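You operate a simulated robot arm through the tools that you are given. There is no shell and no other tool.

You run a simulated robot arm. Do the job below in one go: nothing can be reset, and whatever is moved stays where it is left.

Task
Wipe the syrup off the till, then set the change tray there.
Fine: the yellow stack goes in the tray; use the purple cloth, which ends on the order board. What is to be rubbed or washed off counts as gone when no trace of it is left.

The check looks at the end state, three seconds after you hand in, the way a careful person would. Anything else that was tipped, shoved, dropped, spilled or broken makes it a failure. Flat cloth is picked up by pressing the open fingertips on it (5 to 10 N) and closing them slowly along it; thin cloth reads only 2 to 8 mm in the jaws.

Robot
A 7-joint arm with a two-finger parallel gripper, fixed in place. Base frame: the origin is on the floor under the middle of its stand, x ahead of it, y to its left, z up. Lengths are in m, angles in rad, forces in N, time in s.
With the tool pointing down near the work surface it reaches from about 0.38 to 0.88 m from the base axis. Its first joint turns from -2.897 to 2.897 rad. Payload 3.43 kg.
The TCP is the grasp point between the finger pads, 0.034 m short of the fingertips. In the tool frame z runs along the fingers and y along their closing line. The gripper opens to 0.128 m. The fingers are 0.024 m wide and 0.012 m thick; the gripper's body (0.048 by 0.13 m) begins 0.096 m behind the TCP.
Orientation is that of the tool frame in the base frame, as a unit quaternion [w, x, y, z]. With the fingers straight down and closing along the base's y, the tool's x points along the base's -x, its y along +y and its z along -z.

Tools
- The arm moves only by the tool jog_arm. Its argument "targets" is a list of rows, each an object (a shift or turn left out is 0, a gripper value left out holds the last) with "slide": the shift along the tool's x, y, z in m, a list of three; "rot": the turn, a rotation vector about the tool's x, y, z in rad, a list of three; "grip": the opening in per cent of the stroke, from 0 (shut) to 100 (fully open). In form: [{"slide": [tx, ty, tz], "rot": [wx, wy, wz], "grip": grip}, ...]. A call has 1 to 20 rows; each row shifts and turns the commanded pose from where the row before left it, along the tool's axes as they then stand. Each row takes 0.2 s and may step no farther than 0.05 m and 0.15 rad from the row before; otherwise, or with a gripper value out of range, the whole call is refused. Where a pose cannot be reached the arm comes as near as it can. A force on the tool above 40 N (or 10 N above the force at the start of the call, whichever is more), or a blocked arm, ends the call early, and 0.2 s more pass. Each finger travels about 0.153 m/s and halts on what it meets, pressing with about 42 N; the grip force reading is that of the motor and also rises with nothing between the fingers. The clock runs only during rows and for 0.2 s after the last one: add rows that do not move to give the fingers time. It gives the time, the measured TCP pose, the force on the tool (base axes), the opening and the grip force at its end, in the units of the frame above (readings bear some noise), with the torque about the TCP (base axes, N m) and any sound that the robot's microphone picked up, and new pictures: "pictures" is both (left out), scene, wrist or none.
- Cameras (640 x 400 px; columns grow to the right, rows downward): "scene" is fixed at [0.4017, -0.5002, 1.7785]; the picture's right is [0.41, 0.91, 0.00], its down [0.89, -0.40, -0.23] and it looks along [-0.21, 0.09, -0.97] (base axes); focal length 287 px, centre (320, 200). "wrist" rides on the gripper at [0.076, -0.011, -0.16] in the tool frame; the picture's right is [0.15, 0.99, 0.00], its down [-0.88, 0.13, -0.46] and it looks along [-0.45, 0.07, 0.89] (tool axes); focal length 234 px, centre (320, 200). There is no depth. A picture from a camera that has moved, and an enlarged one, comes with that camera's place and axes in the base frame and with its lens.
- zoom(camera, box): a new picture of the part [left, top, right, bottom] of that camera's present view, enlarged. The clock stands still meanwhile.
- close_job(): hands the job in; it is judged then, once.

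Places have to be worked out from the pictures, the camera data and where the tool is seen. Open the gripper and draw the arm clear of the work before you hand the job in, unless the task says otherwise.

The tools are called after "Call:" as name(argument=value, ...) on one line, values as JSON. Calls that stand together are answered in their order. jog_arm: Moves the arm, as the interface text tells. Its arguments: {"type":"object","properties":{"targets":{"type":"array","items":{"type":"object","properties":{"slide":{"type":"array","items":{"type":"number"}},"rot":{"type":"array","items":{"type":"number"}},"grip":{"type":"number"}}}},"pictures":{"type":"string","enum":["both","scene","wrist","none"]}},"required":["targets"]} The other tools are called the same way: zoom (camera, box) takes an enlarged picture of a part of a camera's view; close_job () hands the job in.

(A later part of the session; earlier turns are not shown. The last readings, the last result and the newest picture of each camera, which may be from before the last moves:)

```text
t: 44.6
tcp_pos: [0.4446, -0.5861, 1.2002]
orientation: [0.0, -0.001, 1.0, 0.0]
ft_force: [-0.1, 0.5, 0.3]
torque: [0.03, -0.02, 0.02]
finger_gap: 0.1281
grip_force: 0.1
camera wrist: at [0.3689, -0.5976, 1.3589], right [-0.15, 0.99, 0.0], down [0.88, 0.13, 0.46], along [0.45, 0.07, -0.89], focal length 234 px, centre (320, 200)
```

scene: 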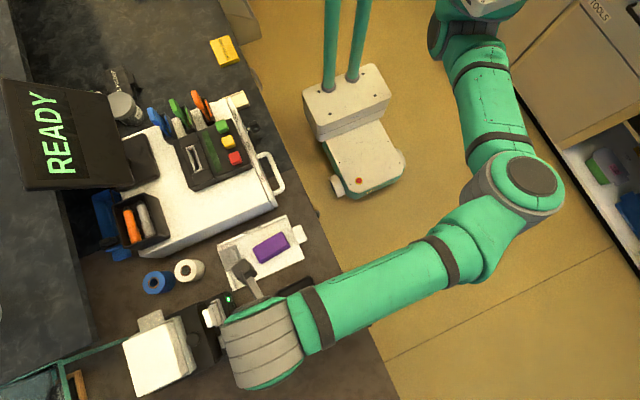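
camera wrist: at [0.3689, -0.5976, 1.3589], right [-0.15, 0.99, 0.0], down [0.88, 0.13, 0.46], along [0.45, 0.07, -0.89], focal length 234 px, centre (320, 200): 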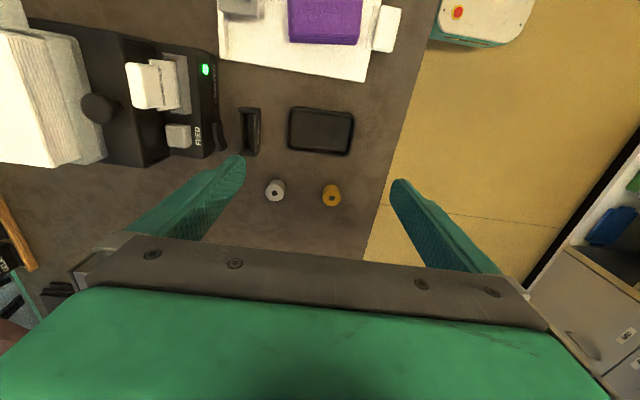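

Now the scene camera has a free view of the till. I zoom on the wiped spot and on the tray and coin stacks.

Call:
zoom(camera="scene", box=[180, 150, 290, 230])

Call:
zoom(camera="wrist", box=[220, 80, 400, 230])

Call:
zoom(camera="scene", box=[200, 200, 340, 300])

```text
5.00 times, centred on (235, 190) of scene
camera zoom: at [0.4017, -0.5002, 1.7785], right [0.41, 0.91, 0.0], down [0.89, -0.4, -0.23], along [-0.21, 0.09, -0.97], focal length 1433 px, centre (745, 250)
```

zoom: 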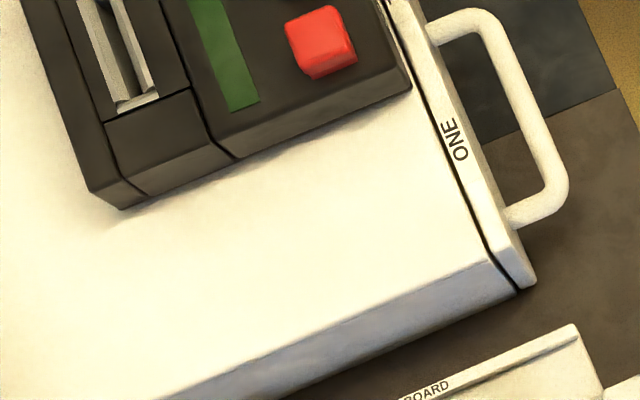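

```text
2.67 times, centred on (310, 155) of wrist
camera zoom: at [0.3689, -0.5976, 1.3589], right [-0.15, 0.99, 0.0], down [0.88, 0.13, 0.46], along [0.45, 0.07, -0.89], focal length 624 px, centre (347, 320)
```

zoom: 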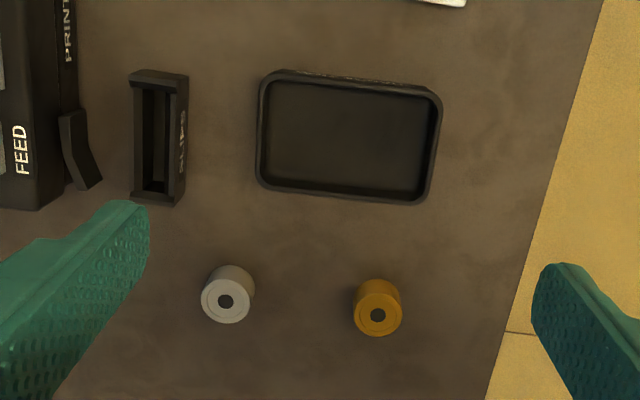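

```text
4.00 times, centred on (270, 250) of scene
camera zoom: at [0.4017, -0.5002, 1.7785], right [0.41, 0.91, 0.0], down [0.89, -0.4, -0.23], along [-0.21, 0.09, -0.97], focal length 1146 px, centre (520, 0)
```

zoom: 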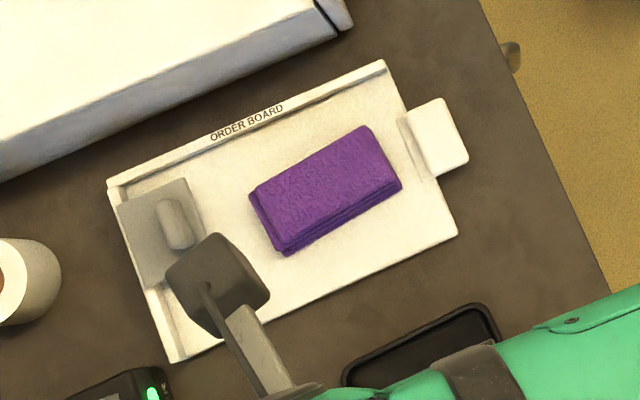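

The till is spotless now. Tray centre is [0.445, -0.586], long axis turned about 0.055 rad; the yellow stack is near [0.553, -0.547]. I align and descend with full opening around the tray's short ends.

Call:
jog_arm(targets=[{"rot": [0, 0, -0.055], "slide": [0, 0, 0.03]}, {"slide": [0, 0, 0.04]}, {"slide": [0, 0, 0.04]}, {"slide": [0, 0, 0.04]}, {"slide": [0, 0, 0.03]}, {"slide": [0, 0, 0]}], pictures="wrist")

```text
t: 46.0
tcp_pos: [0.4444, -0.5862, 1.0182]
orientation: [-0.001, -0.028, 1.0, 0.0]
ft_force: [-1.0, -0.2, 0.0]
torque: [0.02, -0.02, 0.02]
finger_gap: 0.128
grip_force: 0.0
camera wrist: at [0.3699, -0.6009, 1.1782], right [-0.2, 0.98, 0.0], down [0.87, 0.18, 0.46], along [0.45, 0.09, -0.89], focal length 234 px, centre (320, 200)
```

wrist: 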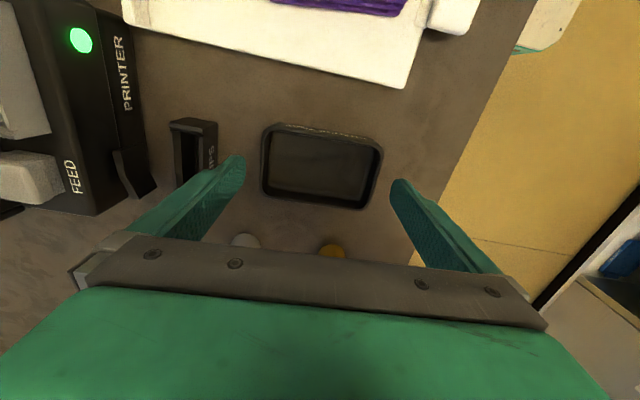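

Call:
zoom(camera="wrist", box=[220, 100, 420, 225])

```text
3.20 times, centred on (320, 162) of wrist
camera zoom: at [0.3699, -0.6009, 1.1782], right [-0.2, 0.98, 0.0], down [0.87, 0.18, 0.46], along [0.45, 0.09, -0.89], focal length 749 px, centre (320, 320)
```

zoom: 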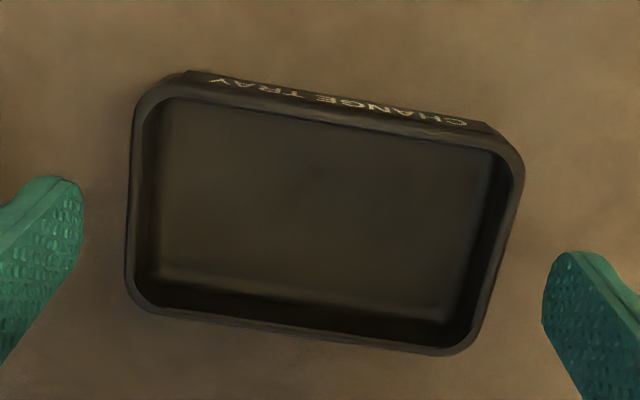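

The tray is centred between the fingers; I correct 4 mm along the tool's x and a hair of rotation, and go down alongside the ends in small steps.

Call:
jog_arm(targets=[{"slide": [0.004, 0, 0], "rot": [0, 0, 0.015]}, {"slide": [0, 0, 0.01]}, {"slide": [0, 0, 0.01]}, {"slide": [0, 0, 0]}], pictures="wrist")

```text
t: 47.0
tcp_pos: [0.4407, -0.5856, 0.9965]
orientation: [0.0, -0.021, 1.0, -0.001]
ft_force: [0.0, -0.1, -0.6]
torque: [-0.02, -0.02, -0.04]
finger_gap: 0.1281
grip_force: 0.0
camera wrist: at [0.3659, -0.5999, 1.1578], right [-0.19, 0.98, 0.0], down [0.87, 0.17, 0.46], along [0.45, 0.09, -0.89], focal length 234 px, centre (320, 200)
```

wrist: 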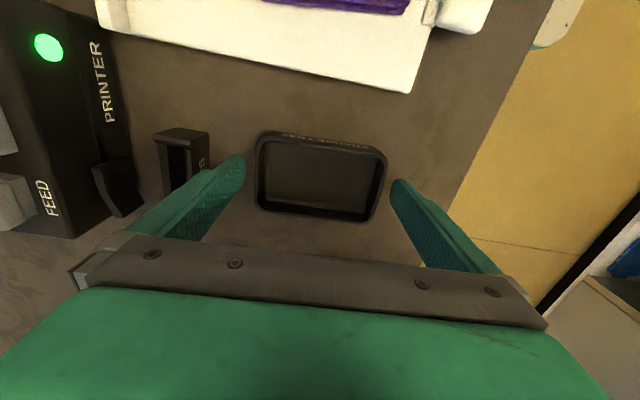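

Call:
jog_arm(targets=[{"slide": [0, 0, 0.002]}, {"slide": [0, 0, 0.001]}, {"slide": [0, 0, 0]}], pictures="none")

```text
t: 47.8
tcp_pos: [0.442, -0.5857, 0.9957]
orientation: [0.0, -0.02, 1.0, 0.0]
ft_force: [0.8, -0.1, 0.0]
torque: [0.04, -0.04, 0.02]
finger_gap: 0.128
grip_force: 0.1
```

No contact yet; I continue down in small steps.

Call:
jog_arm(targets=[{"slide": [0, 0, 0.002]}, {"slide": [0, 0, 0.001]}, {"slide": [0, 0, 0]}], pictures="none")

```text
t: 48.6
tcp_pos: [0.4389, -0.5861, 0.9924]
orientation: [0.0, -0.02, 1.0, 0.0]
ft_force: [0.9, -0.2, 0.2]
torque: [-0.06, 0.01, -0.01]
finger_gap: 0.128
grip_force: 0.0
```

Call:
jog_arm(targets=[{"slide": [0, 0, 0.0015]}, {"slide": [0, 0, 0.001]}, {"slide": [0, 0, 0]}], pictures="wrist")

```text
t: 49.4
tcp_pos: [0.4407, -0.5862, 0.9896]
orientation: [-0.001, -0.02, 1.0, 0.0]
ft_force: [0.5, 0.3, -0.4]
torque: [-0.02, 0.02, 0.01]
finger_gap: 0.1279
grip_force: 0.1
camera wrist: at [0.365, -0.6005, 1.1492], right [-0.19, 0.98, 0.0], down [0.87, 0.17, 0.46], along [0.45, 0.09, -0.89], focal length 234 px, centre (320, 200)
```

wrist: 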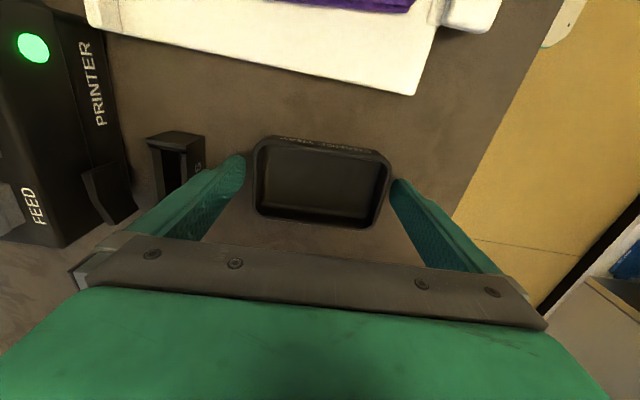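

Call:
jog_arm(targets=[{"slide": [0, 0, 0.0015]}, {"slide": [0, 0, 0.001]}, {"slide": [0, 0, 0]}], pictures="none")

Call:
zoom(camera="wrist", box=[220, 110, 420, 235])

```text
t: 50.2
tcp_pos: [0.4398, -0.5849, 0.9862]
orientation: [0.0, -0.02, 1.0, 0.0]
ft_force: [-0.1, 0.2, 0.5]
torque: [-0.04, -0.01, 0.01]
finger_gap: 0.128
grip_force: 0.0
```

```text
3.20 times, centred on (320, 172) of wrist
camera zoom: at [0.3648, -0.6009, 1.1469], right [-0.19, 0.98, 0.0], down [0.87, 0.17, 0.46], along [0.45, 0.09, -0.89], focal length 749 px, centre (320, 288)
```

zoom: 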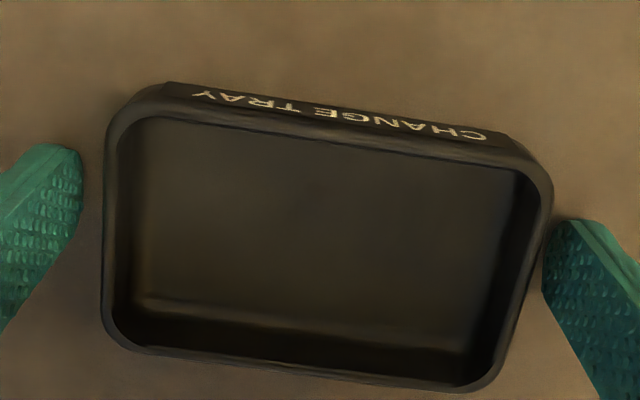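

Call:
jog_arm(targets=[{"slide": [0, 0, 0.0015]}, {"slide": [0, 0, 0.001]}, {"slide": [0, 0, 0]}], pictures="none")

```text
t: 51.0
tcp_pos: [0.4408, -0.5868, 0.9853]
orientation: [0.0, -0.02, 1.0, 0.0]
ft_force: [-0.2, 0.4, -0.2]
torque: [-0.02, 0.01, -0.01]
finger_gap: 0.1281
grip_force: 0.0
```

Still free with tips at about z 0.950. That is deep enough beside the tray walls, so I close slowly.

Call:
jog_arm(targets=[{"grip": 95}, {"grip": 92}, {"grip": 89}, {"grip": 87}, {"grip": 85}, {"grip": 83}, {"grip": 81}, {"grip": 79}, {"grip": 77}, {"grip": 75}, {"grip": 75}], pictures="wrist")

```text
t: 53.4
tcp_pos: [0.4411, -0.5867, 0.9834]
orientation: [0.0, -0.02, 1.0, 0.001]
ft_force: [0.1, 0.3, -0.5]
torque: [0.03, -0.01, -0.06]
finger_gap: 0.1092
grip_force: 42.0
camera wrist: at [0.3651, -0.6008, 1.1447], right [-0.19, 0.98, 0.0], down [0.87, 0.17, 0.46], along [0.45, 0.09, -0.89], focal length 234 px, centre (320, 200)
```

wrist: 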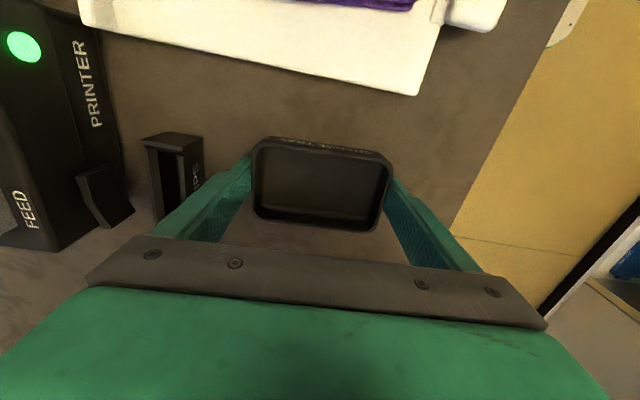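

Tray gripped at 109 mm with full force. I lift it straight up slowly.

Call:
jog_arm(targets=[{"grip": 65, "slide": [0, 0, 0]}, {"slide": [0, 0, -0.005]}, {"slide": [0, 0, -0.015]}, {"slide": [0, 0, -0.025]}, {"slide": [0, 0, -0.035]}, {"slide": [0, 0, -0.04]}, {"slide": [0, 0, -0.04]}, {"slide": [0, 0, -0.04]}, {"slide": [0, 0, 0]}], pictures="both")

```text
t: 55.4
tcp_pos: [0.4421, -0.5838, 1.1845]
orientation: [0.0, -0.02, 1.0, 0.0]
ft_force: [-0.9, 0.0, 0.1]
torque: [0.02, -0.01, 0.01]
finger_gap: 0.1093
grip_force: 42.0
camera wrist: at [0.367, -0.5983, 1.3449], right [-0.19, 0.98, 0.0], down [0.87, 0.17, 0.46], along [0.45, 0.09, -0.89], focal length 234 px, centre (320, 200)
```

scene: 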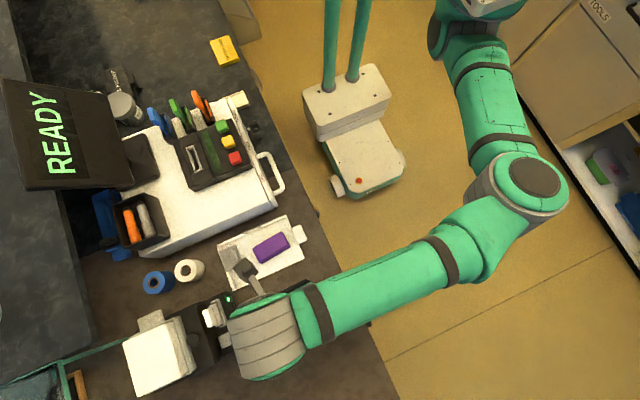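
wrist: 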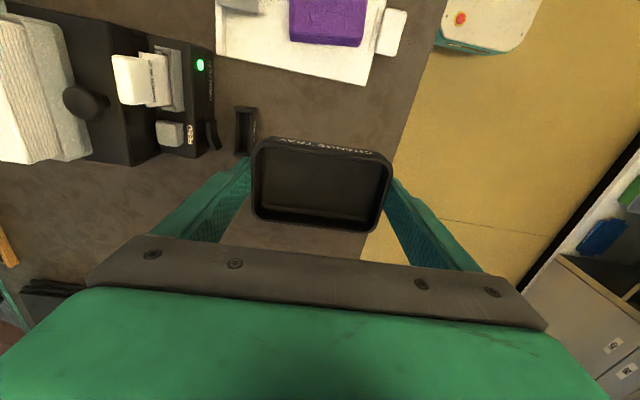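

The tray came up level. I zoom to find how the tray sits relative to the grasp point.

Call:
zoom(camera="wrist", box=[220, 110, 420, 250])

```text
2.86 times, centred on (320, 180) of wrist
camera zoom: at [0.367, -0.5983, 1.3449], right [-0.19, 0.98, 0.0], down [0.87, 0.17, 0.46], along [0.45, 0.09, -0.89], focal length 669 px, centre (320, 257)
```

zoom: 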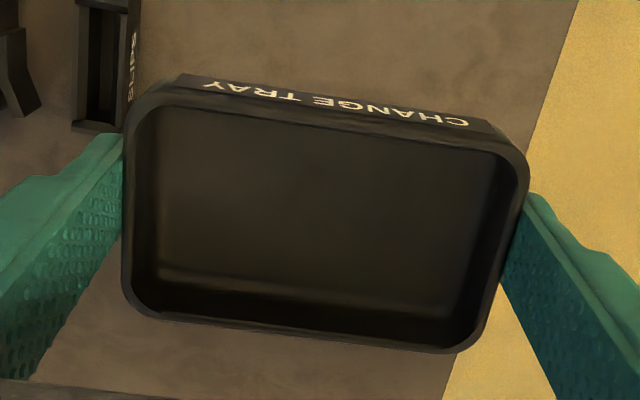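

The tray centre sits about 5 mm toward +x of the grasp point, aligned with the tool. I carry it at height to above the wiped place, aiming at tray centre [0.147, -0.639].

Call:
jog_arm(targets=[{"rot": [0, 0, 0.04], "slide": [0, 0, -0.01]}, {"slide": [0.03, -0.005, 0]}, {"slide": [0.04, -0.008, 0]}, {"slide": [0.045, -0.009, 0]}, {"slide": [0.045, -0.009, 0]}, {"slide": [0.045, -0.009, 0]}, {"slide": [0.045, -0.008, 0]}, {"slide": [0.03, -0.005, 0]}, {"slide": [0.02, -0.003, 0]}, {"slide": [0, 0, 0]}], pictures="both")

```text
t: 57.6
tcp_pos: [0.1387, -0.6439, 1.1931]
orientation: [-0.001, 0.0, 1.0, 0.0]
ft_force: [0.3, 0.0, -0.5]
torque: [-0.01, 0.01, 0.0]
finger_gap: 0.1088
grip_force: 42.0
camera wrist: at [0.0642, -0.6555, 1.3534], right [-0.15, 0.99, 0.0], down [0.88, 0.13, 0.46], along [0.45, 0.07, -0.89], focal length 234 px, centre (320, 200)
```

scene: 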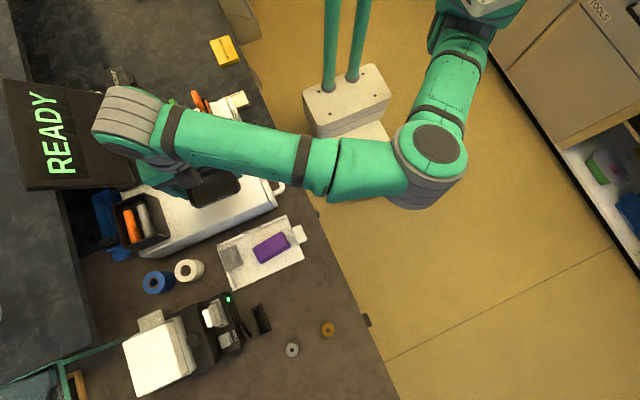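
wrist: 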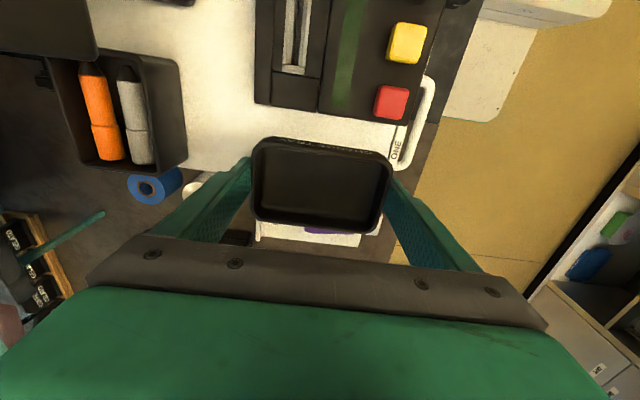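

Above the spot. I fine-correct the position and lower to about 1 cm above the till.

Call:
jog_arm(targets=[{"slide": [-0.003, 0.004, 0]}, {"slide": [0, 0, 0.03]}, {"slide": [0, 0, 0.03]}, {"slide": [0, 0, 0.02]}, {"slide": [0, 0, 0.005]}, {"slide": [0, 0, 0]}], pictures="both")

```text
t: 59.0
tcp_pos: [0.1424, -0.6387, 1.1092]
orientation: [0.001, -0.001, 1.0, 0.0]
ft_force: [0.6, 0.2, -0.1]
torque: [-0.01, -0.02, 0.01]
finger_gap: 0.109
grip_force: 42.0
camera wrist: at [0.0671, -0.6501, 1.2691], right [-0.15, 0.99, 0.0], down [0.88, 0.13, 0.46], along [0.45, 0.07, -0.89], focal length 234 px, centre (320, 200)
```

scene: 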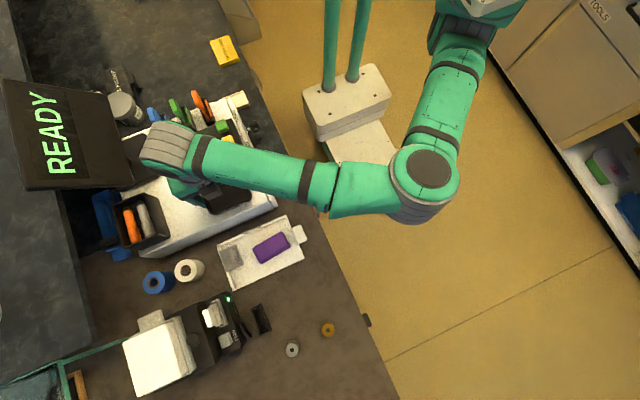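
wrist: 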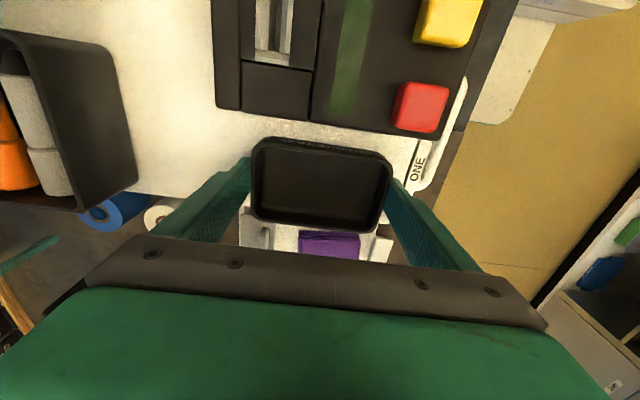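

Tray hovers between the reader and the till edge. I lower in small steps until the touch.

Call:
jog_arm(targets=[{"slide": [0, 0, 0.004]}, {"slide": [0, 0, 0.003]}, {"slide": [0, 0, 0.002]}, {"slide": [0, 0, 0]}], pictures="none")

```text
t: 60.0
tcp_pos: [0.1425, -0.6373, 1.1014]
orientation: [0.0, -0.001, 1.0, 0.0]
ft_force: [0.6, -0.6, -1.0]
torque: [-0.01, 0.0, -0.01]
finger_gap: 0.1091
grip_force: 42.4
```

Call:
jog_arm(targets=[{"slide": [0, 0, 0.002]}, {"slide": [0, 0, 0.001]}, {"slide": [0, 0, 0]}], pictures="none")

```text
t: 60.8
tcp_pos: [0.1426, -0.6389, 1.0974]
orientation: [0.0, -0.001, 1.0, 0.0]
ft_force: [-0.1, 0.7, -0.2]
torque: [0.01, -0.02, 0.04]
finger_gap: 0.1091
grip_force: 41.9
```

Call:
jog_arm(targets=[{"slide": [0, 0, 0.001]}, {"slide": [0, 0, 0.001]}, {"slide": [0, 0, 0]}], pictures="none")

```text
t: 61.6
tcp_pos: [0.1441, -0.6394, 1.0946]
orientation: [0.0, -0.002, 1.0, 0.0]
ft_force: [0.9, 0.1, -0.6]
torque: [0.0, 0.0, -0.01]
finger_gap: 0.1089
grip_force: 41.8
```

Call:
jog_arm(targets=[{"slide": [0, 0, 0.001]}, {"slide": [0, 0, 0.0005]}, {"slide": [0, 0, 0]}], pictures="none")

```text
t: 62.4
tcp_pos: [0.1429, -0.6393, 1.0931]
orientation: [0.0, -0.001, 1.0, 0.0]
ft_force: [0.0, -0.7, 0.4]
torque: [0.03, 0.03, -0.01]
finger_gap: 0.1089
grip_force: 42.1
```

Call:
jog_arm(targets=[{"slide": [0, 0, 0.001]}, {"slide": [0, 0, 0]}], pictures="none")

```text
t: 63.0
tcp_pos: [0.1435, -0.6395, 1.0929]
orientation: [0.001, 0.0, 1.0, 0.0]
ft_force: [0.2, -0.4, -1.0]
torque: [0.02, 0.01, 0.0]
finger_gap: 0.1087
grip_force: 42.1
```

Call:
jog_arm(targets=[{"slide": [0, 0, 0.001]}, {"slide": [0, 0, 0]}], pictures="none")

```text
t: 63.6
tcp_pos: [0.1433, -0.6386, 1.0918]
orientation: [0.0, -0.002, 1.0, 0.0]
ft_force: [-0.4, -0.2, 0.5]
torque: [-0.01, -0.03, -0.01]
finger_gap: 0.109
grip_force: 41.7
```

Call:
jog_arm(targets=[{"slide": [0, 0, 0.0008]}, {"slide": [0, 0, 0]}], pictures="none")

```text
t: 64.2
tcp_pos: [0.1435, -0.6384, 1.0912]
orientation: [-0.001, -0.001, 1.0, -0.001]
ft_force: [0.2, -0.2, -0.9]
torque: [0.0, -0.02, -0.05]
finger_gap: 0.109
grip_force: 42.4
```

Call:
jog_arm(targets=[{"slide": [0, 0, 0.0008]}, {"slide": [0, 0, 0]}], pictures="none")

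```text
t: 64.8
tcp_pos: [0.1426, -0.6376, 1.0907]
orientation: [-0.001, -0.001, 1.0, -0.001]
ft_force: [0.1, -0.4, -0.2]
torque: [0.0, 0.02, 0.0]
finger_gap: 0.1088
grip_force: 42.1
```

Call:
jog_arm(targets=[{"slide": [0, 0, 0.0008]}, {"slide": [0, 0, 0]}], pictures="wrist")

```text
t: 65.4
tcp_pos: [0.1432, -0.6385, 1.09]
orientation: [0.0, -0.001, 1.0, 0.0]
ft_force: [-0.9, 1.3, 4.6]
torque: [0.18, 0.0, 0.0]
finger_gap: 0.1091
grip_force: 42.3
camera wrist: at [0.0678, -0.6496, 1.2497], right [-0.15, 0.99, 0.0], down [0.88, 0.13, 0.46], along [0.45, 0.07, -0.89], focal length 234 px, centre (320, 200)
```

wrist: 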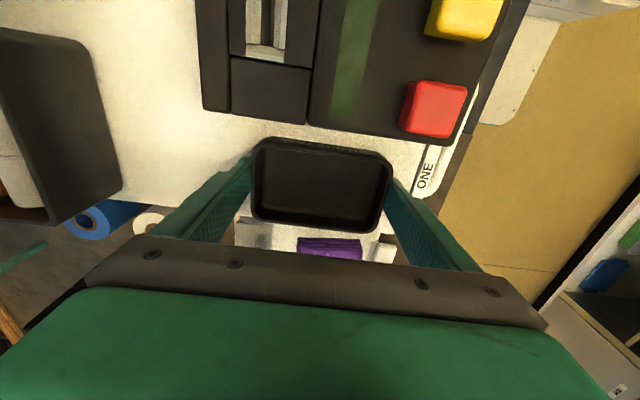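

Contact at 4.6 N: the tray rests on the till. I open slowly and rise straight up.

Call:
jog_arm(targets=[{"grip": 86}, {"grip": 88}, {"grip": 91}, {"grip": 95}, {"grip": 95}, {"slide": [0, 0, -0.01]}, {"slide": [0, 0, -0.02]}, {"slide": [0, 0, -0.03]}, {"slide": [0, 0, -0.04]}, {"slide": [0, 0, -0.03]}, {"slide": [0, 0, 0]}], pictures="both")

```text
t: 67.8
tcp_pos: [0.1417, -0.6365, 1.2194]
orientation: [0.0, -0.001, 1.0, 0.0]
ft_force: [-0.2, -0.5, 0.0]
torque: [0.0, -0.01, -0.01]
finger_gap: 0.1215
grip_force: 0.1
camera wrist: at [0.0667, -0.6472, 1.3801], right [-0.15, 0.99, 0.0], down [0.88, 0.13, 0.46], along [0.45, 0.07, -0.89], focal length 234 px, centre (320, 200)
```

scene: 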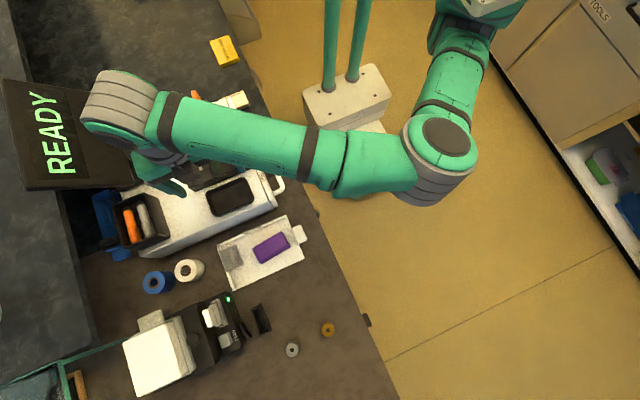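
wrist: 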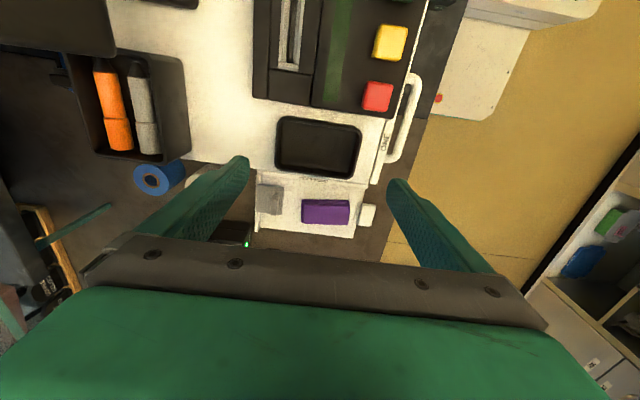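

The tray stands on the till. I zoom to see its placement.

Call:
zoom(camera="wrist", box=[250, 90, 410, 240])

Call:
zoom(camera="scene", box=[180, 150, 300, 230])

```text
2.67 times, centred on (330, 165) of wrist
camera zoom: at [0.0667, -0.6472, 1.3801], right [-0.15, 0.99, 0.0], down [0.88, 0.13, 0.46], along [0.45, 0.07, -0.89], focal length 624 px, centre (293, 293)
```

zoom: 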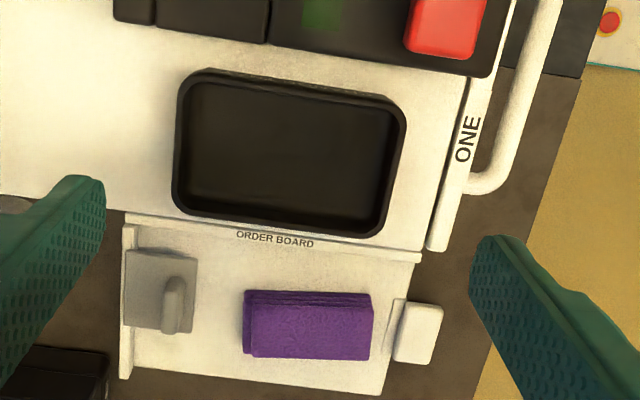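

```text
5.00 times, centred on (240, 190) of scene
camera zoom: at [0.4017, -0.5002, 1.7785], right [0.41, 0.91, 0.0], down [0.89, -0.4, -0.23], along [-0.21, 0.09, -0.97], focal length 1433 px, centre (720, 250)
```

zoom: 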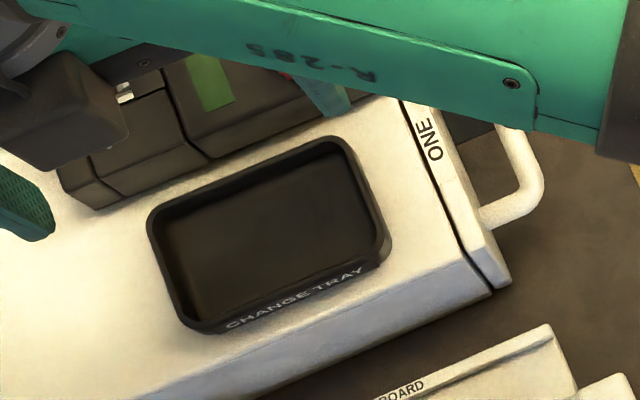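

Placement is good: tray centre about [0.149, -0.637], well inside the till top. Now I move over to the yellow stack near [0.553, -0.547] for a close look.

Call:
jog_arm(targets=[{"slide": [-0.03, 0.008, 0]}, {"slide": [-0.045, 0.01, 0]}, {"slide": [-0.045, 0.01, 0]}, {"slide": [-0.045, 0.01, 0], "grip": 55}, {"slide": [-0.045, 0.01, 0]}, {"slide": [-0.045, 0.01, 0]}, {"slide": [-0.045, 0.01, 0]}, {"slide": [-0.045, 0.01, 0]}, {"slide": [-0.04, 0.008, 0]}, {"slide": [-0.025, 0.005, 0]}, {"slide": [0, 0, 0]}], pictures="both")

```text
t: 70.2
tcp_pos: [0.5542, -0.5456, 1.2188]
orientation: [0.0, -0.001, 1.0, -0.001]
ft_force: [-0.6, -0.3, -0.2]
torque: [0.01, 0.01, -0.04]
finger_gap: 0.0705
grip_force: 0.1
camera wrist: at [0.4789, -0.5576, 1.3791], right [-0.15, 0.99, 0.0], down [0.88, 0.13, 0.46], along [0.45, 0.07, -0.89], focal length 234 px, centre (320, 200)
```

scene: 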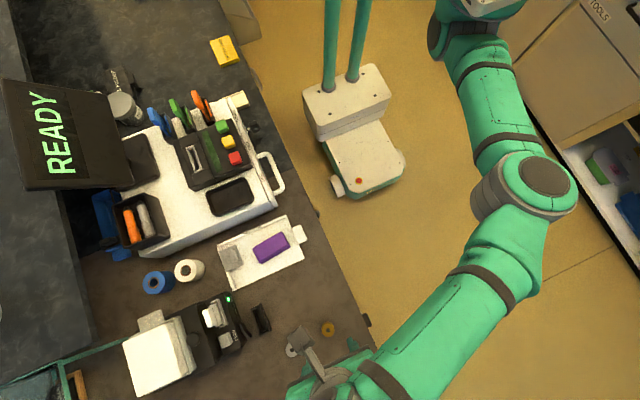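
wrist: 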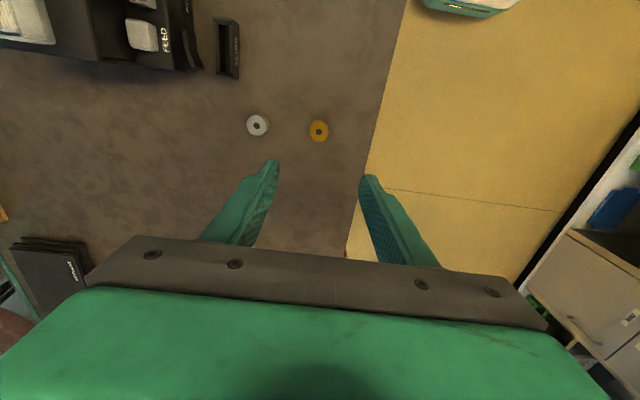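

Call:
zoom(camera="wrist", box=[220, 80, 400, 200])

Call:
zoom(camera="scene", box=[100, 130, 320, 280])

```text
3.33 times, centred on (310, 140) of wrist
camera zoom: at [0.4789, -0.5576, 1.3791], right [-0.15, 0.99, 0.0], down [0.88, 0.13, 0.46], along [0.45, 0.07, -0.89], focal length 781 px, centre (353, 400)
```

zoom: 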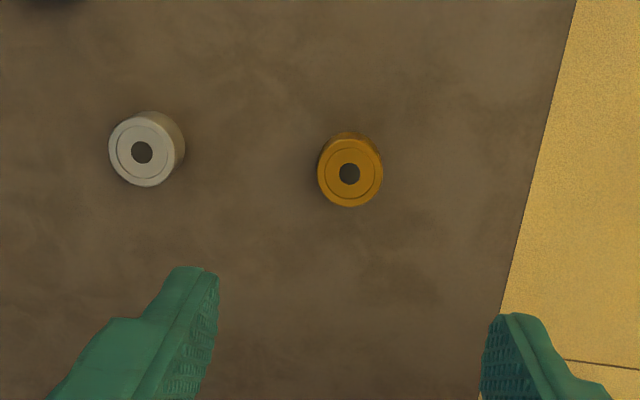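

```text
2.67 times, centred on (210, 205) of scene
camera zoom: at [0.4017, -0.5002, 1.7785], right [0.41, 0.91, 0.0], down [0.89, -0.4, -0.23], along [-0.21, 0.09, -0.97], focal length 764 px, centre (613, 187)
```

zoom: 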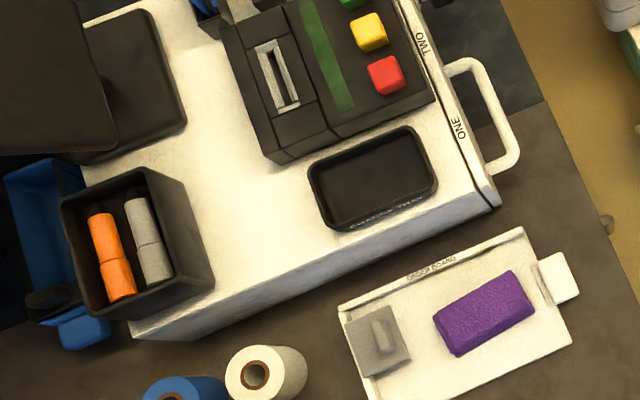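

Yellow stack: centre about [0.5585, -0.547], diameter ≈ 33 mm, height ≈ 23 mm (counter at z 0.9495). I centre and descend with the jaws at 70 mm.

Call:
jog_arm(targets=[{"slide": [-0.0036, -0.0004, 0.03], "grip": 50}, {"slide": [0, 0, 0.04]}, {"slide": [0, 0, 0.04]}, {"slide": [0, 0, 0.04]}, {"slide": [0, 0, 0.03]}, {"slide": [0, 0, 0]}], pictures="wrist")

```text
t: 71.6
tcp_pos: [0.555, -0.5477, 1.0394]
orientation: [0.0, -0.001, 1.0, -0.001]
ft_force: [-0.1, 0.5, 0.3]
torque: [-0.02, 0.0, 0.0]
finger_gap: 0.0641
grip_force: 0.1
camera wrist: at [0.4802, -0.559, 1.1993], right [-0.15, 0.99, 0.0], down [0.88, 0.13, 0.46], along [0.45, 0.07, -0.89], focal length 234 px, centre (320, 200)
```

wrist: 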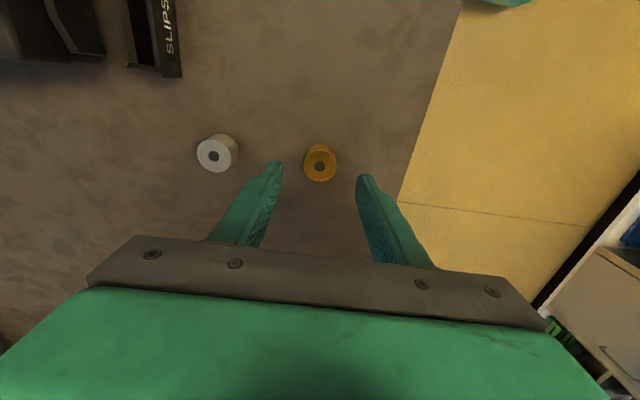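

Call:
zoom(camera="wrist", box=[250, 120, 400, 220])

```text
4.00 times, centred on (325, 170) of wrist
camera zoom: at [0.4802, -0.559, 1.1993], right [-0.15, 0.99, 0.0], down [0.88, 0.13, 0.46], along [0.45, 0.07, -0.89], focal length 937 px, centre (300, 320)
```

zoom: 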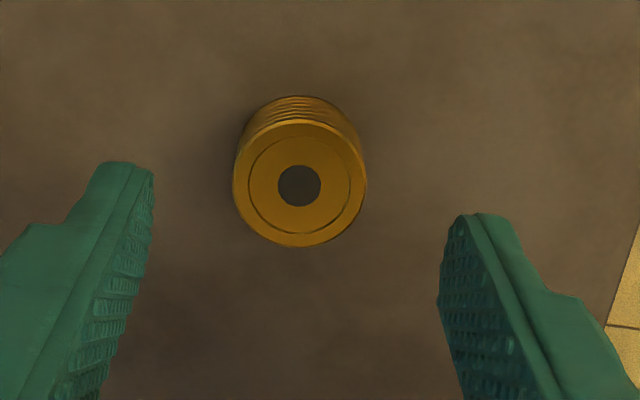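

The stack is exactly centred under the jaws. I descend to just above the counter.

Call:
jog_arm(targets=[{"slide": [0, 0, 0.025]}, {"slide": [0, 0, 0.02]}, {"slide": [0, 0, 0.006]}, {"slide": [0, 0, 0]}], pictures="wrist")

```text
t: 72.6
tcp_pos: [0.5561, -0.5471, 0.9882]
orientation: [0.001, -0.001, 1.0, 0.001]
ft_force: [-0.5, 0.4, -1.0]
torque: [0.01, 0.02, 0.03]
finger_gap: 0.0639
grip_force: 0.0
camera wrist: at [0.4811, -0.5583, 1.1487], right [-0.15, 0.99, 0.0], down [0.88, 0.13, 0.46], along [0.45, 0.07, -0.89], focal length 234 px, centre (320, 200)
```

wrist: 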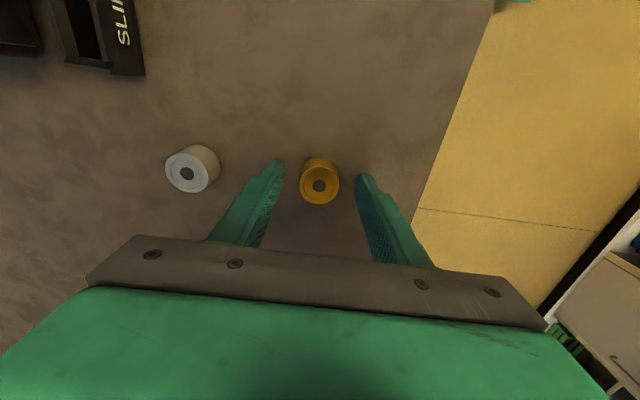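

Call:
jog_arm(targets=[{"slide": [0, 0, 0.002]}, {"slide": [0, 0, 0.0015]}, {"slide": [0, 0, 0]}], pictures="none")

```text
t: 73.4
tcp_pos: [0.5565, -0.5478, 0.9853]
orientation: [0.0, -0.001, 1.0, 0.001]
ft_force: [0.4, 0.4, 0.3]
torque: [0.01, 0.0, -0.01]
finger_gap: 0.064
grip_force: 0.0
```

Tips are about 1.5 mm above the counter. I close slowly on the stack.

Call:
jog_arm(targets=[{"grip": 44}, {"grip": 39}, {"grip": 35}, {"grip": 32}, {"grip": 30}, {"grip": 28}, {"grip": 26}, {"grip": 25}, {"grip": 24}, {"grip": 23}, {"grip": 22}, {"grip": 22}], pictures="wrist")

```text
t: 76.0
tcp_pos: [0.5568, -0.5464, 0.9859]
orientation: [0.0, -0.001, 1.0, 0.0]
ft_force: [0.4, -0.9, 1.9]
torque: [-0.07, 0.01, -0.01]
finger_gap: 0.0325
grip_force: 42.1
camera wrist: at [0.4809, -0.5585, 1.1455], right [-0.15, 0.99, 0.0], down [0.88, 0.13, 0.46], along [0.45, 0.07, -0.89], focal length 234 px, centre (320, 200)
```

wrist: 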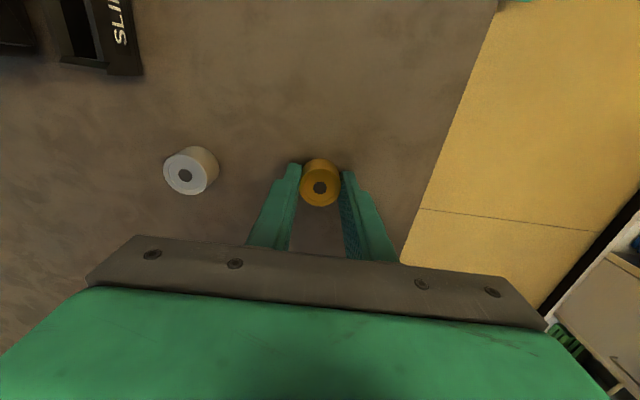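

The stack is held at 32.5 mm with full force. I lift it slowly and check.

Call:
jog_arm(targets=[{"grip": 15}, {"slide": [0, 0, -0.005]}, {"slide": [0, 0, -0.01]}, {"slide": [0, 0, -0.02]}, {"slide": [0, 0, -0.035]}, {"slide": [0, 0, -0.04]}, {"slide": [0, 0, -0.045]}, {"slide": [0, 0, -0.045]}, {"slide": [0, 0, -0.02]}, {"slide": [0, 0, 0]}], pictures="both")

```text
t: 78.2
tcp_pos: [0.5567, -0.5474, 1.2067]
orientation: [0.0, 0.0, 1.0, 0.0]
ft_force: [-0.2, -0.8, -1.6]
torque: [-0.01, -0.01, 0.01]
finger_gap: 0.0327
grip_force: 42.0
camera wrist: at [0.4807, -0.5588, 1.3655], right [-0.15, 0.99, 0.0], down [0.88, 0.13, 0.46], along [0.45, 0.07, -0.89], focal length 234 px, centre (320, 200)
```

scene: 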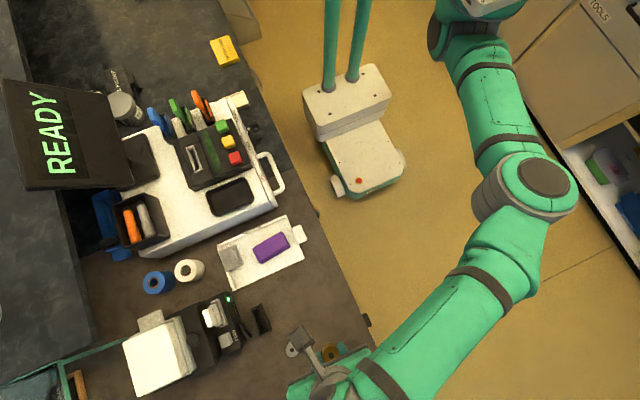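
wrist: 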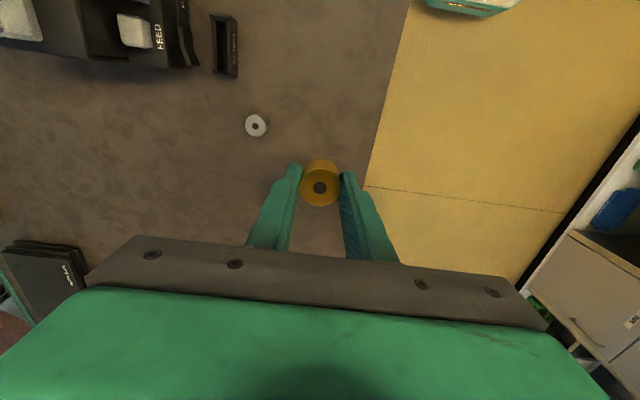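

The whole stack is in the jaws. I carry it back above the tray at [0.149, -0.637].

Call:
jog_arm(targets=[{"slide": [0.025, -0.006, 0]}, {"slide": [0.045, -0.01, 0]}, {"slide": [0.045, -0.01, 0]}, {"slide": [0.045, -0.01, 0]}, {"slide": [0.045, -0.01, 0]}, {"slide": [0.045, -0.01, 0]}, {"slide": [0.045, -0.01, 0]}, {"slide": [0.045, -0.01, 0]}, {"slide": [0.04, -0.008, 0]}, {"slide": [0.0277, -0.005, 0]}, {"slide": [0, 0, 0]}], pictures="both")

```text
t: 80.6
tcp_pos: [0.1493, -0.6361, 1.2034]
orientation: [0.0, 0.0, 1.0, 0.0]
ft_force: [0.8, 0.2, -2.1]
torque: [-0.03, 0.0, 0.02]
finger_gap: 0.0328
grip_force: 41.7
camera wrist: at [0.0736, -0.6481, 1.3629], right [-0.15, 0.99, 0.0], down [0.88, 0.13, 0.46], along [0.45, 0.07, -0.89], focal length 234 px, centre (320, 200)
```

scene: 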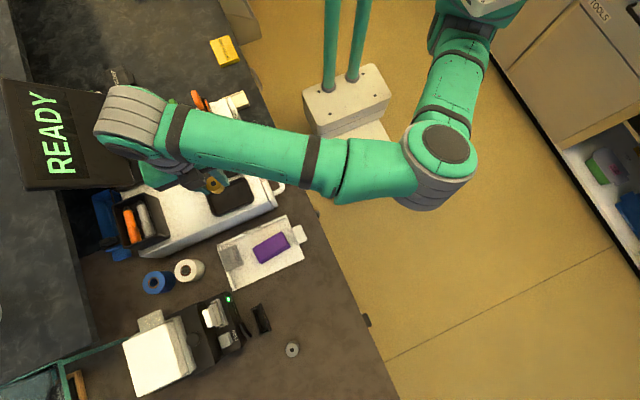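
wrist: 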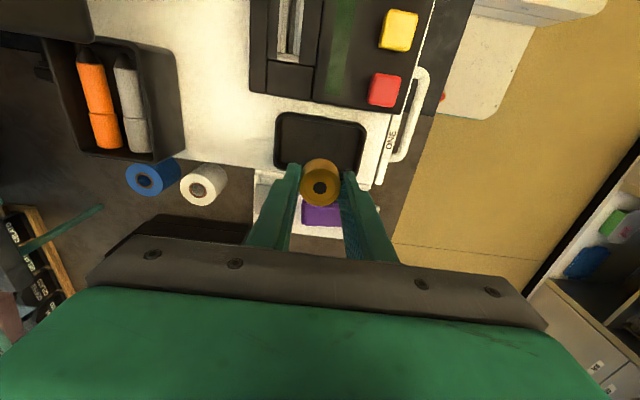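

The counter spot is empty, so the whole stack came along. I zoom to check the tray's place under the jaws before lowering.

Call:
zoom(camera="wrist", box=[250, 90, 400, 220])

```text
3.08 times, centred on (325, 155) of wrist
camera zoom: at [0.0736, -0.6481, 1.3629], right [-0.15, 0.99, 0.0], down [0.88, 0.13, 0.46], along [0.45, 0.07, -0.89], focal length 720 px, centre (305, 338)
```

zoom: 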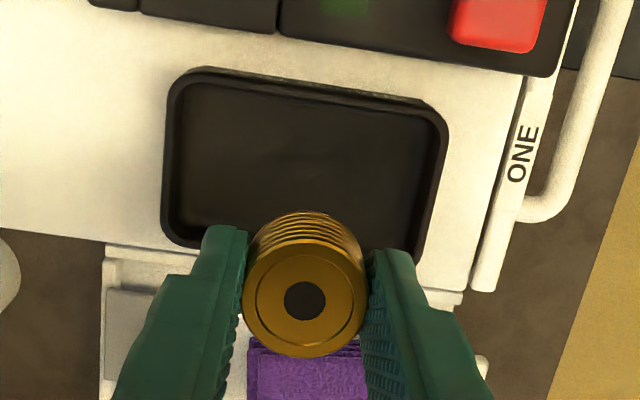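

The tray centre is within 3 mm of the tool axis. I nudge 2 mm and lower the stack into the tray, stopping short of the floor.

Call:
jog_arm(targets=[{"slide": [0.002, -0.001, 0.02]}, {"slide": [0, 0, 0.03]}, {"slide": [0, 0, 0.03]}, {"slide": [0, 0, 0.015]}, {"slide": [0, 0, 0]}], pictures="wrist")

```text
t: 81.8
tcp_pos: [0.147, -0.6396, 1.1093]
orientation: [0.001, -0.001, 1.0, 0.0]
ft_force: [-0.1, 0.6, -1.7]
torque: [-0.01, 0.0, 0.05]
finger_gap: 0.0328
grip_force: 42.1
camera wrist: at [0.0714, -0.6504, 1.2689], right [-0.15, 0.99, 0.0], down [0.88, 0.13, 0.46], along [0.45, 0.07, -0.89], focal length 234 px, centre (320, 200)
```

wrist: 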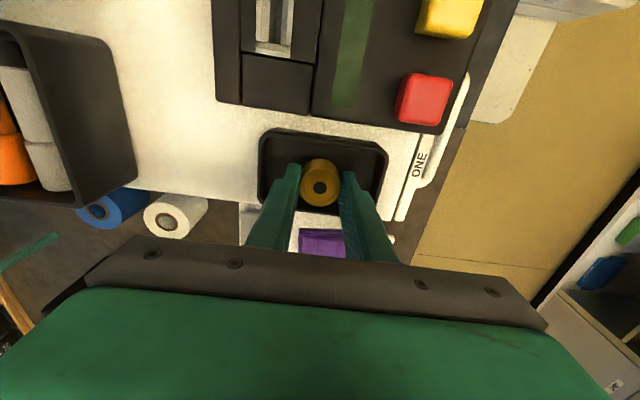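

The stack and fingertips are going in at the tray's middle. I continue down in small steps until contact with the floor.

Call:
jog_arm(targets=[{"slide": [0, 0, 0.005]}, {"slide": [0, 0, 0.004]}, {"slide": [0, 0, 0.002]}, {"slide": [0, 0, 0]}], pictures="none")

```text
t: 82.8
tcp_pos: [0.1474, -0.6385, 1.0986]
orientation: [-0.001, -0.001, 1.0, 0.0]
ft_force: [0.1, 0.6, -1.3]
torque: [-0.04, 0.02, 0.02]
finger_gap: 0.0328
grip_force: 42.7
```

Call:
jog_arm(targets=[{"slide": [0, 0, 0.001]}, {"slide": [0, 0, 0.001]}, {"slide": [0, 0, 0]}], pictures="none")

```text
t: 83.6
tcp_pos: [0.1455, -0.6374, 1.0962]
orientation: [0.001, -0.001, 1.0, 0.0]
ft_force: [0.2, -0.6, -1.1]
torque: [0.01, 0.0, 0.04]
finger_gap: 0.0328
grip_force: 42.1
```

Call:
jog_arm(targets=[{"slide": [0, 0, 0.001]}, {"slide": [0, 0, 0]}], pictures="none")

```text
t: 84.2
tcp_pos: [0.1466, -0.638, 1.0965]
orientation: [0.0, -0.001, 1.0, 0.001]
ft_force: [-1.0, 0.2, -1.3]
torque: [0.0, 0.0, 0.02]
finger_gap: 0.0326
grip_force: 42.1
```

Call:
jog_arm(targets=[{"slide": [0, 0, 0.001]}, {"slide": [0, 0, 0]}], pictures="none")

```text
t: 84.8
tcp_pos: [0.1472, -0.6386, 1.0964]
orientation: [0.0, 0.0, 1.0, -0.001]
ft_force: [0.3, 0.8, 6.6]
torque: [-0.04, -0.01, 0.0]
finger_gap: 0.0327
grip_force: 42.2
```

The stack touches the tray floor (6.6 N). I ease up slightly, open gently and rise straight out.

Call:
jog_arm(targets=[{"slide": [0, 0, -0.0004]}, {"grip": 27}, {"grip": 29}, {"grip": 32}, {"grip": 36}, {"grip": 36}, {"slide": [0, 0, -0.01]}, {"slide": [0, 0, -0.02]}, {"slide": [0, 0, -0.03]}, {"slide": [0, 0, -0.04]}, {"slide": [0, 0, -0.02]}, {"slide": [0, 0, 0]}], pictures="both")

```text
t: 87.4
tcp_pos: [0.1501, -0.6377, 1.2154]
orientation: [0.0, 0.0, 1.0, 0.0]
ft_force: [0.2, 0.5, -0.6]
torque: [0.01, -0.01, -0.02]
finger_gap: 0.0459
grip_force: 0.0
camera wrist: at [0.0737, -0.6493, 1.3751], right [-0.15, 0.99, 0.0], down [0.88, 0.13, 0.46], along [0.45, 0.07, -0.89], focal length 234 px, centre (320, 200)
```

scene: 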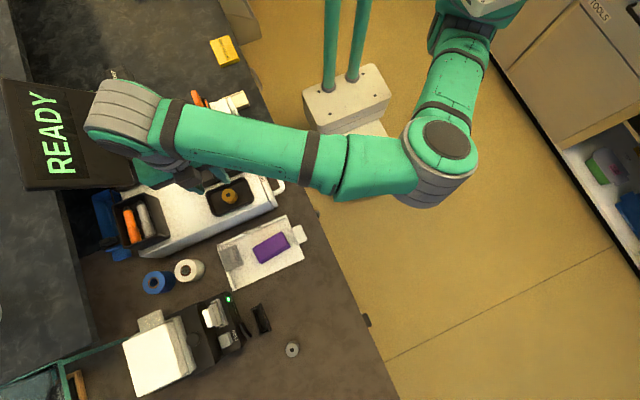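
wrist: 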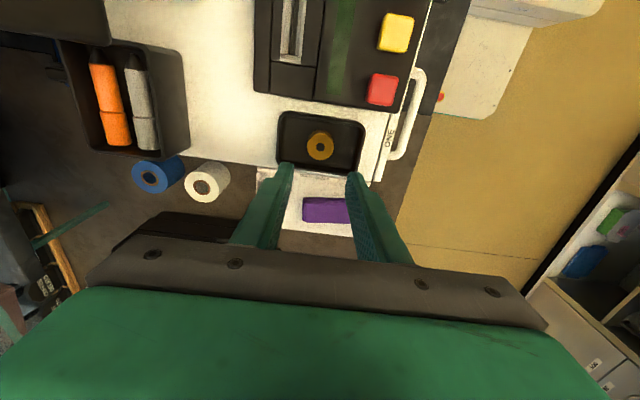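

The yellow stack stands upright in the tray. I open the gripper and draw the arm back to its starting area, clear of the work.

Call:
jog_arm(targets=[{"slide": [0, 0.01, -0.03]}, {"slide": [-0.001, 0.04, -0.02]}, {"slide": [-0.001, 0.04, -0.02], "grip": 70}, {"slide": [-0.001, 0.04, -0.02], "grip": 100}, {"slide": [-0.001, 0.04, -0.02]}, {"slide": [-0.001, 0.04, -0.015]}, {"slide": [-0.001, 0.04, -0.005]}, {"slide": [0, 0.035, 0]}, {"slide": [0, 0, 0]}], pictures="both")

```text
t: 89.4
tcp_pos: [0.1537, -0.3512, 1.3441]
orientation: [0.0, -0.001, 1.0, 0.001]
ft_force: [-1.2, 0.2, 1.1]
torque: [-0.03, -0.03, -0.02]
finger_gap: 0.1278
grip_force: 0.0
camera wrist: at [0.079, -0.3634, 1.505], right [-0.15, 0.99, 0.0], down [0.88, 0.13, 0.46], along [0.45, 0.07, -0.89], focal length 234 px, centre (320, 200)
```

scene: 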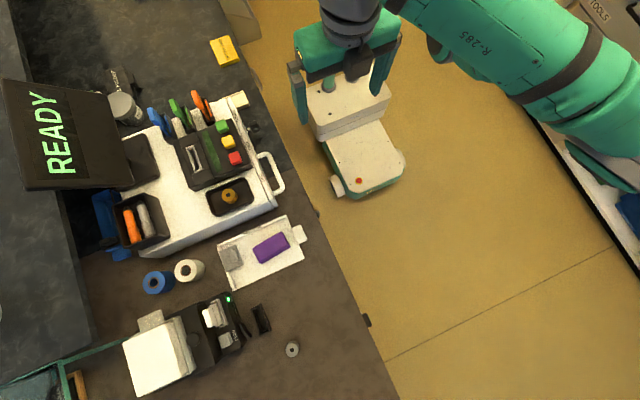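
wrist: 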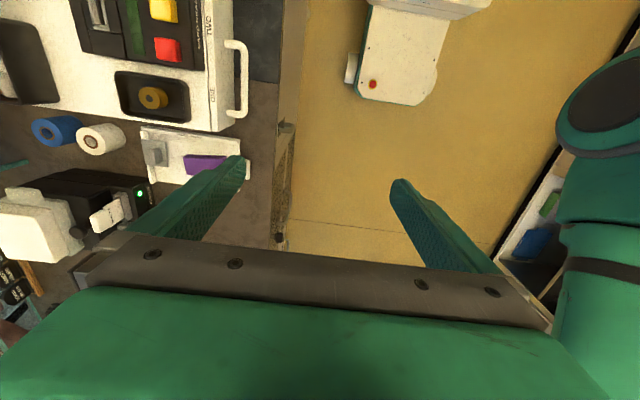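

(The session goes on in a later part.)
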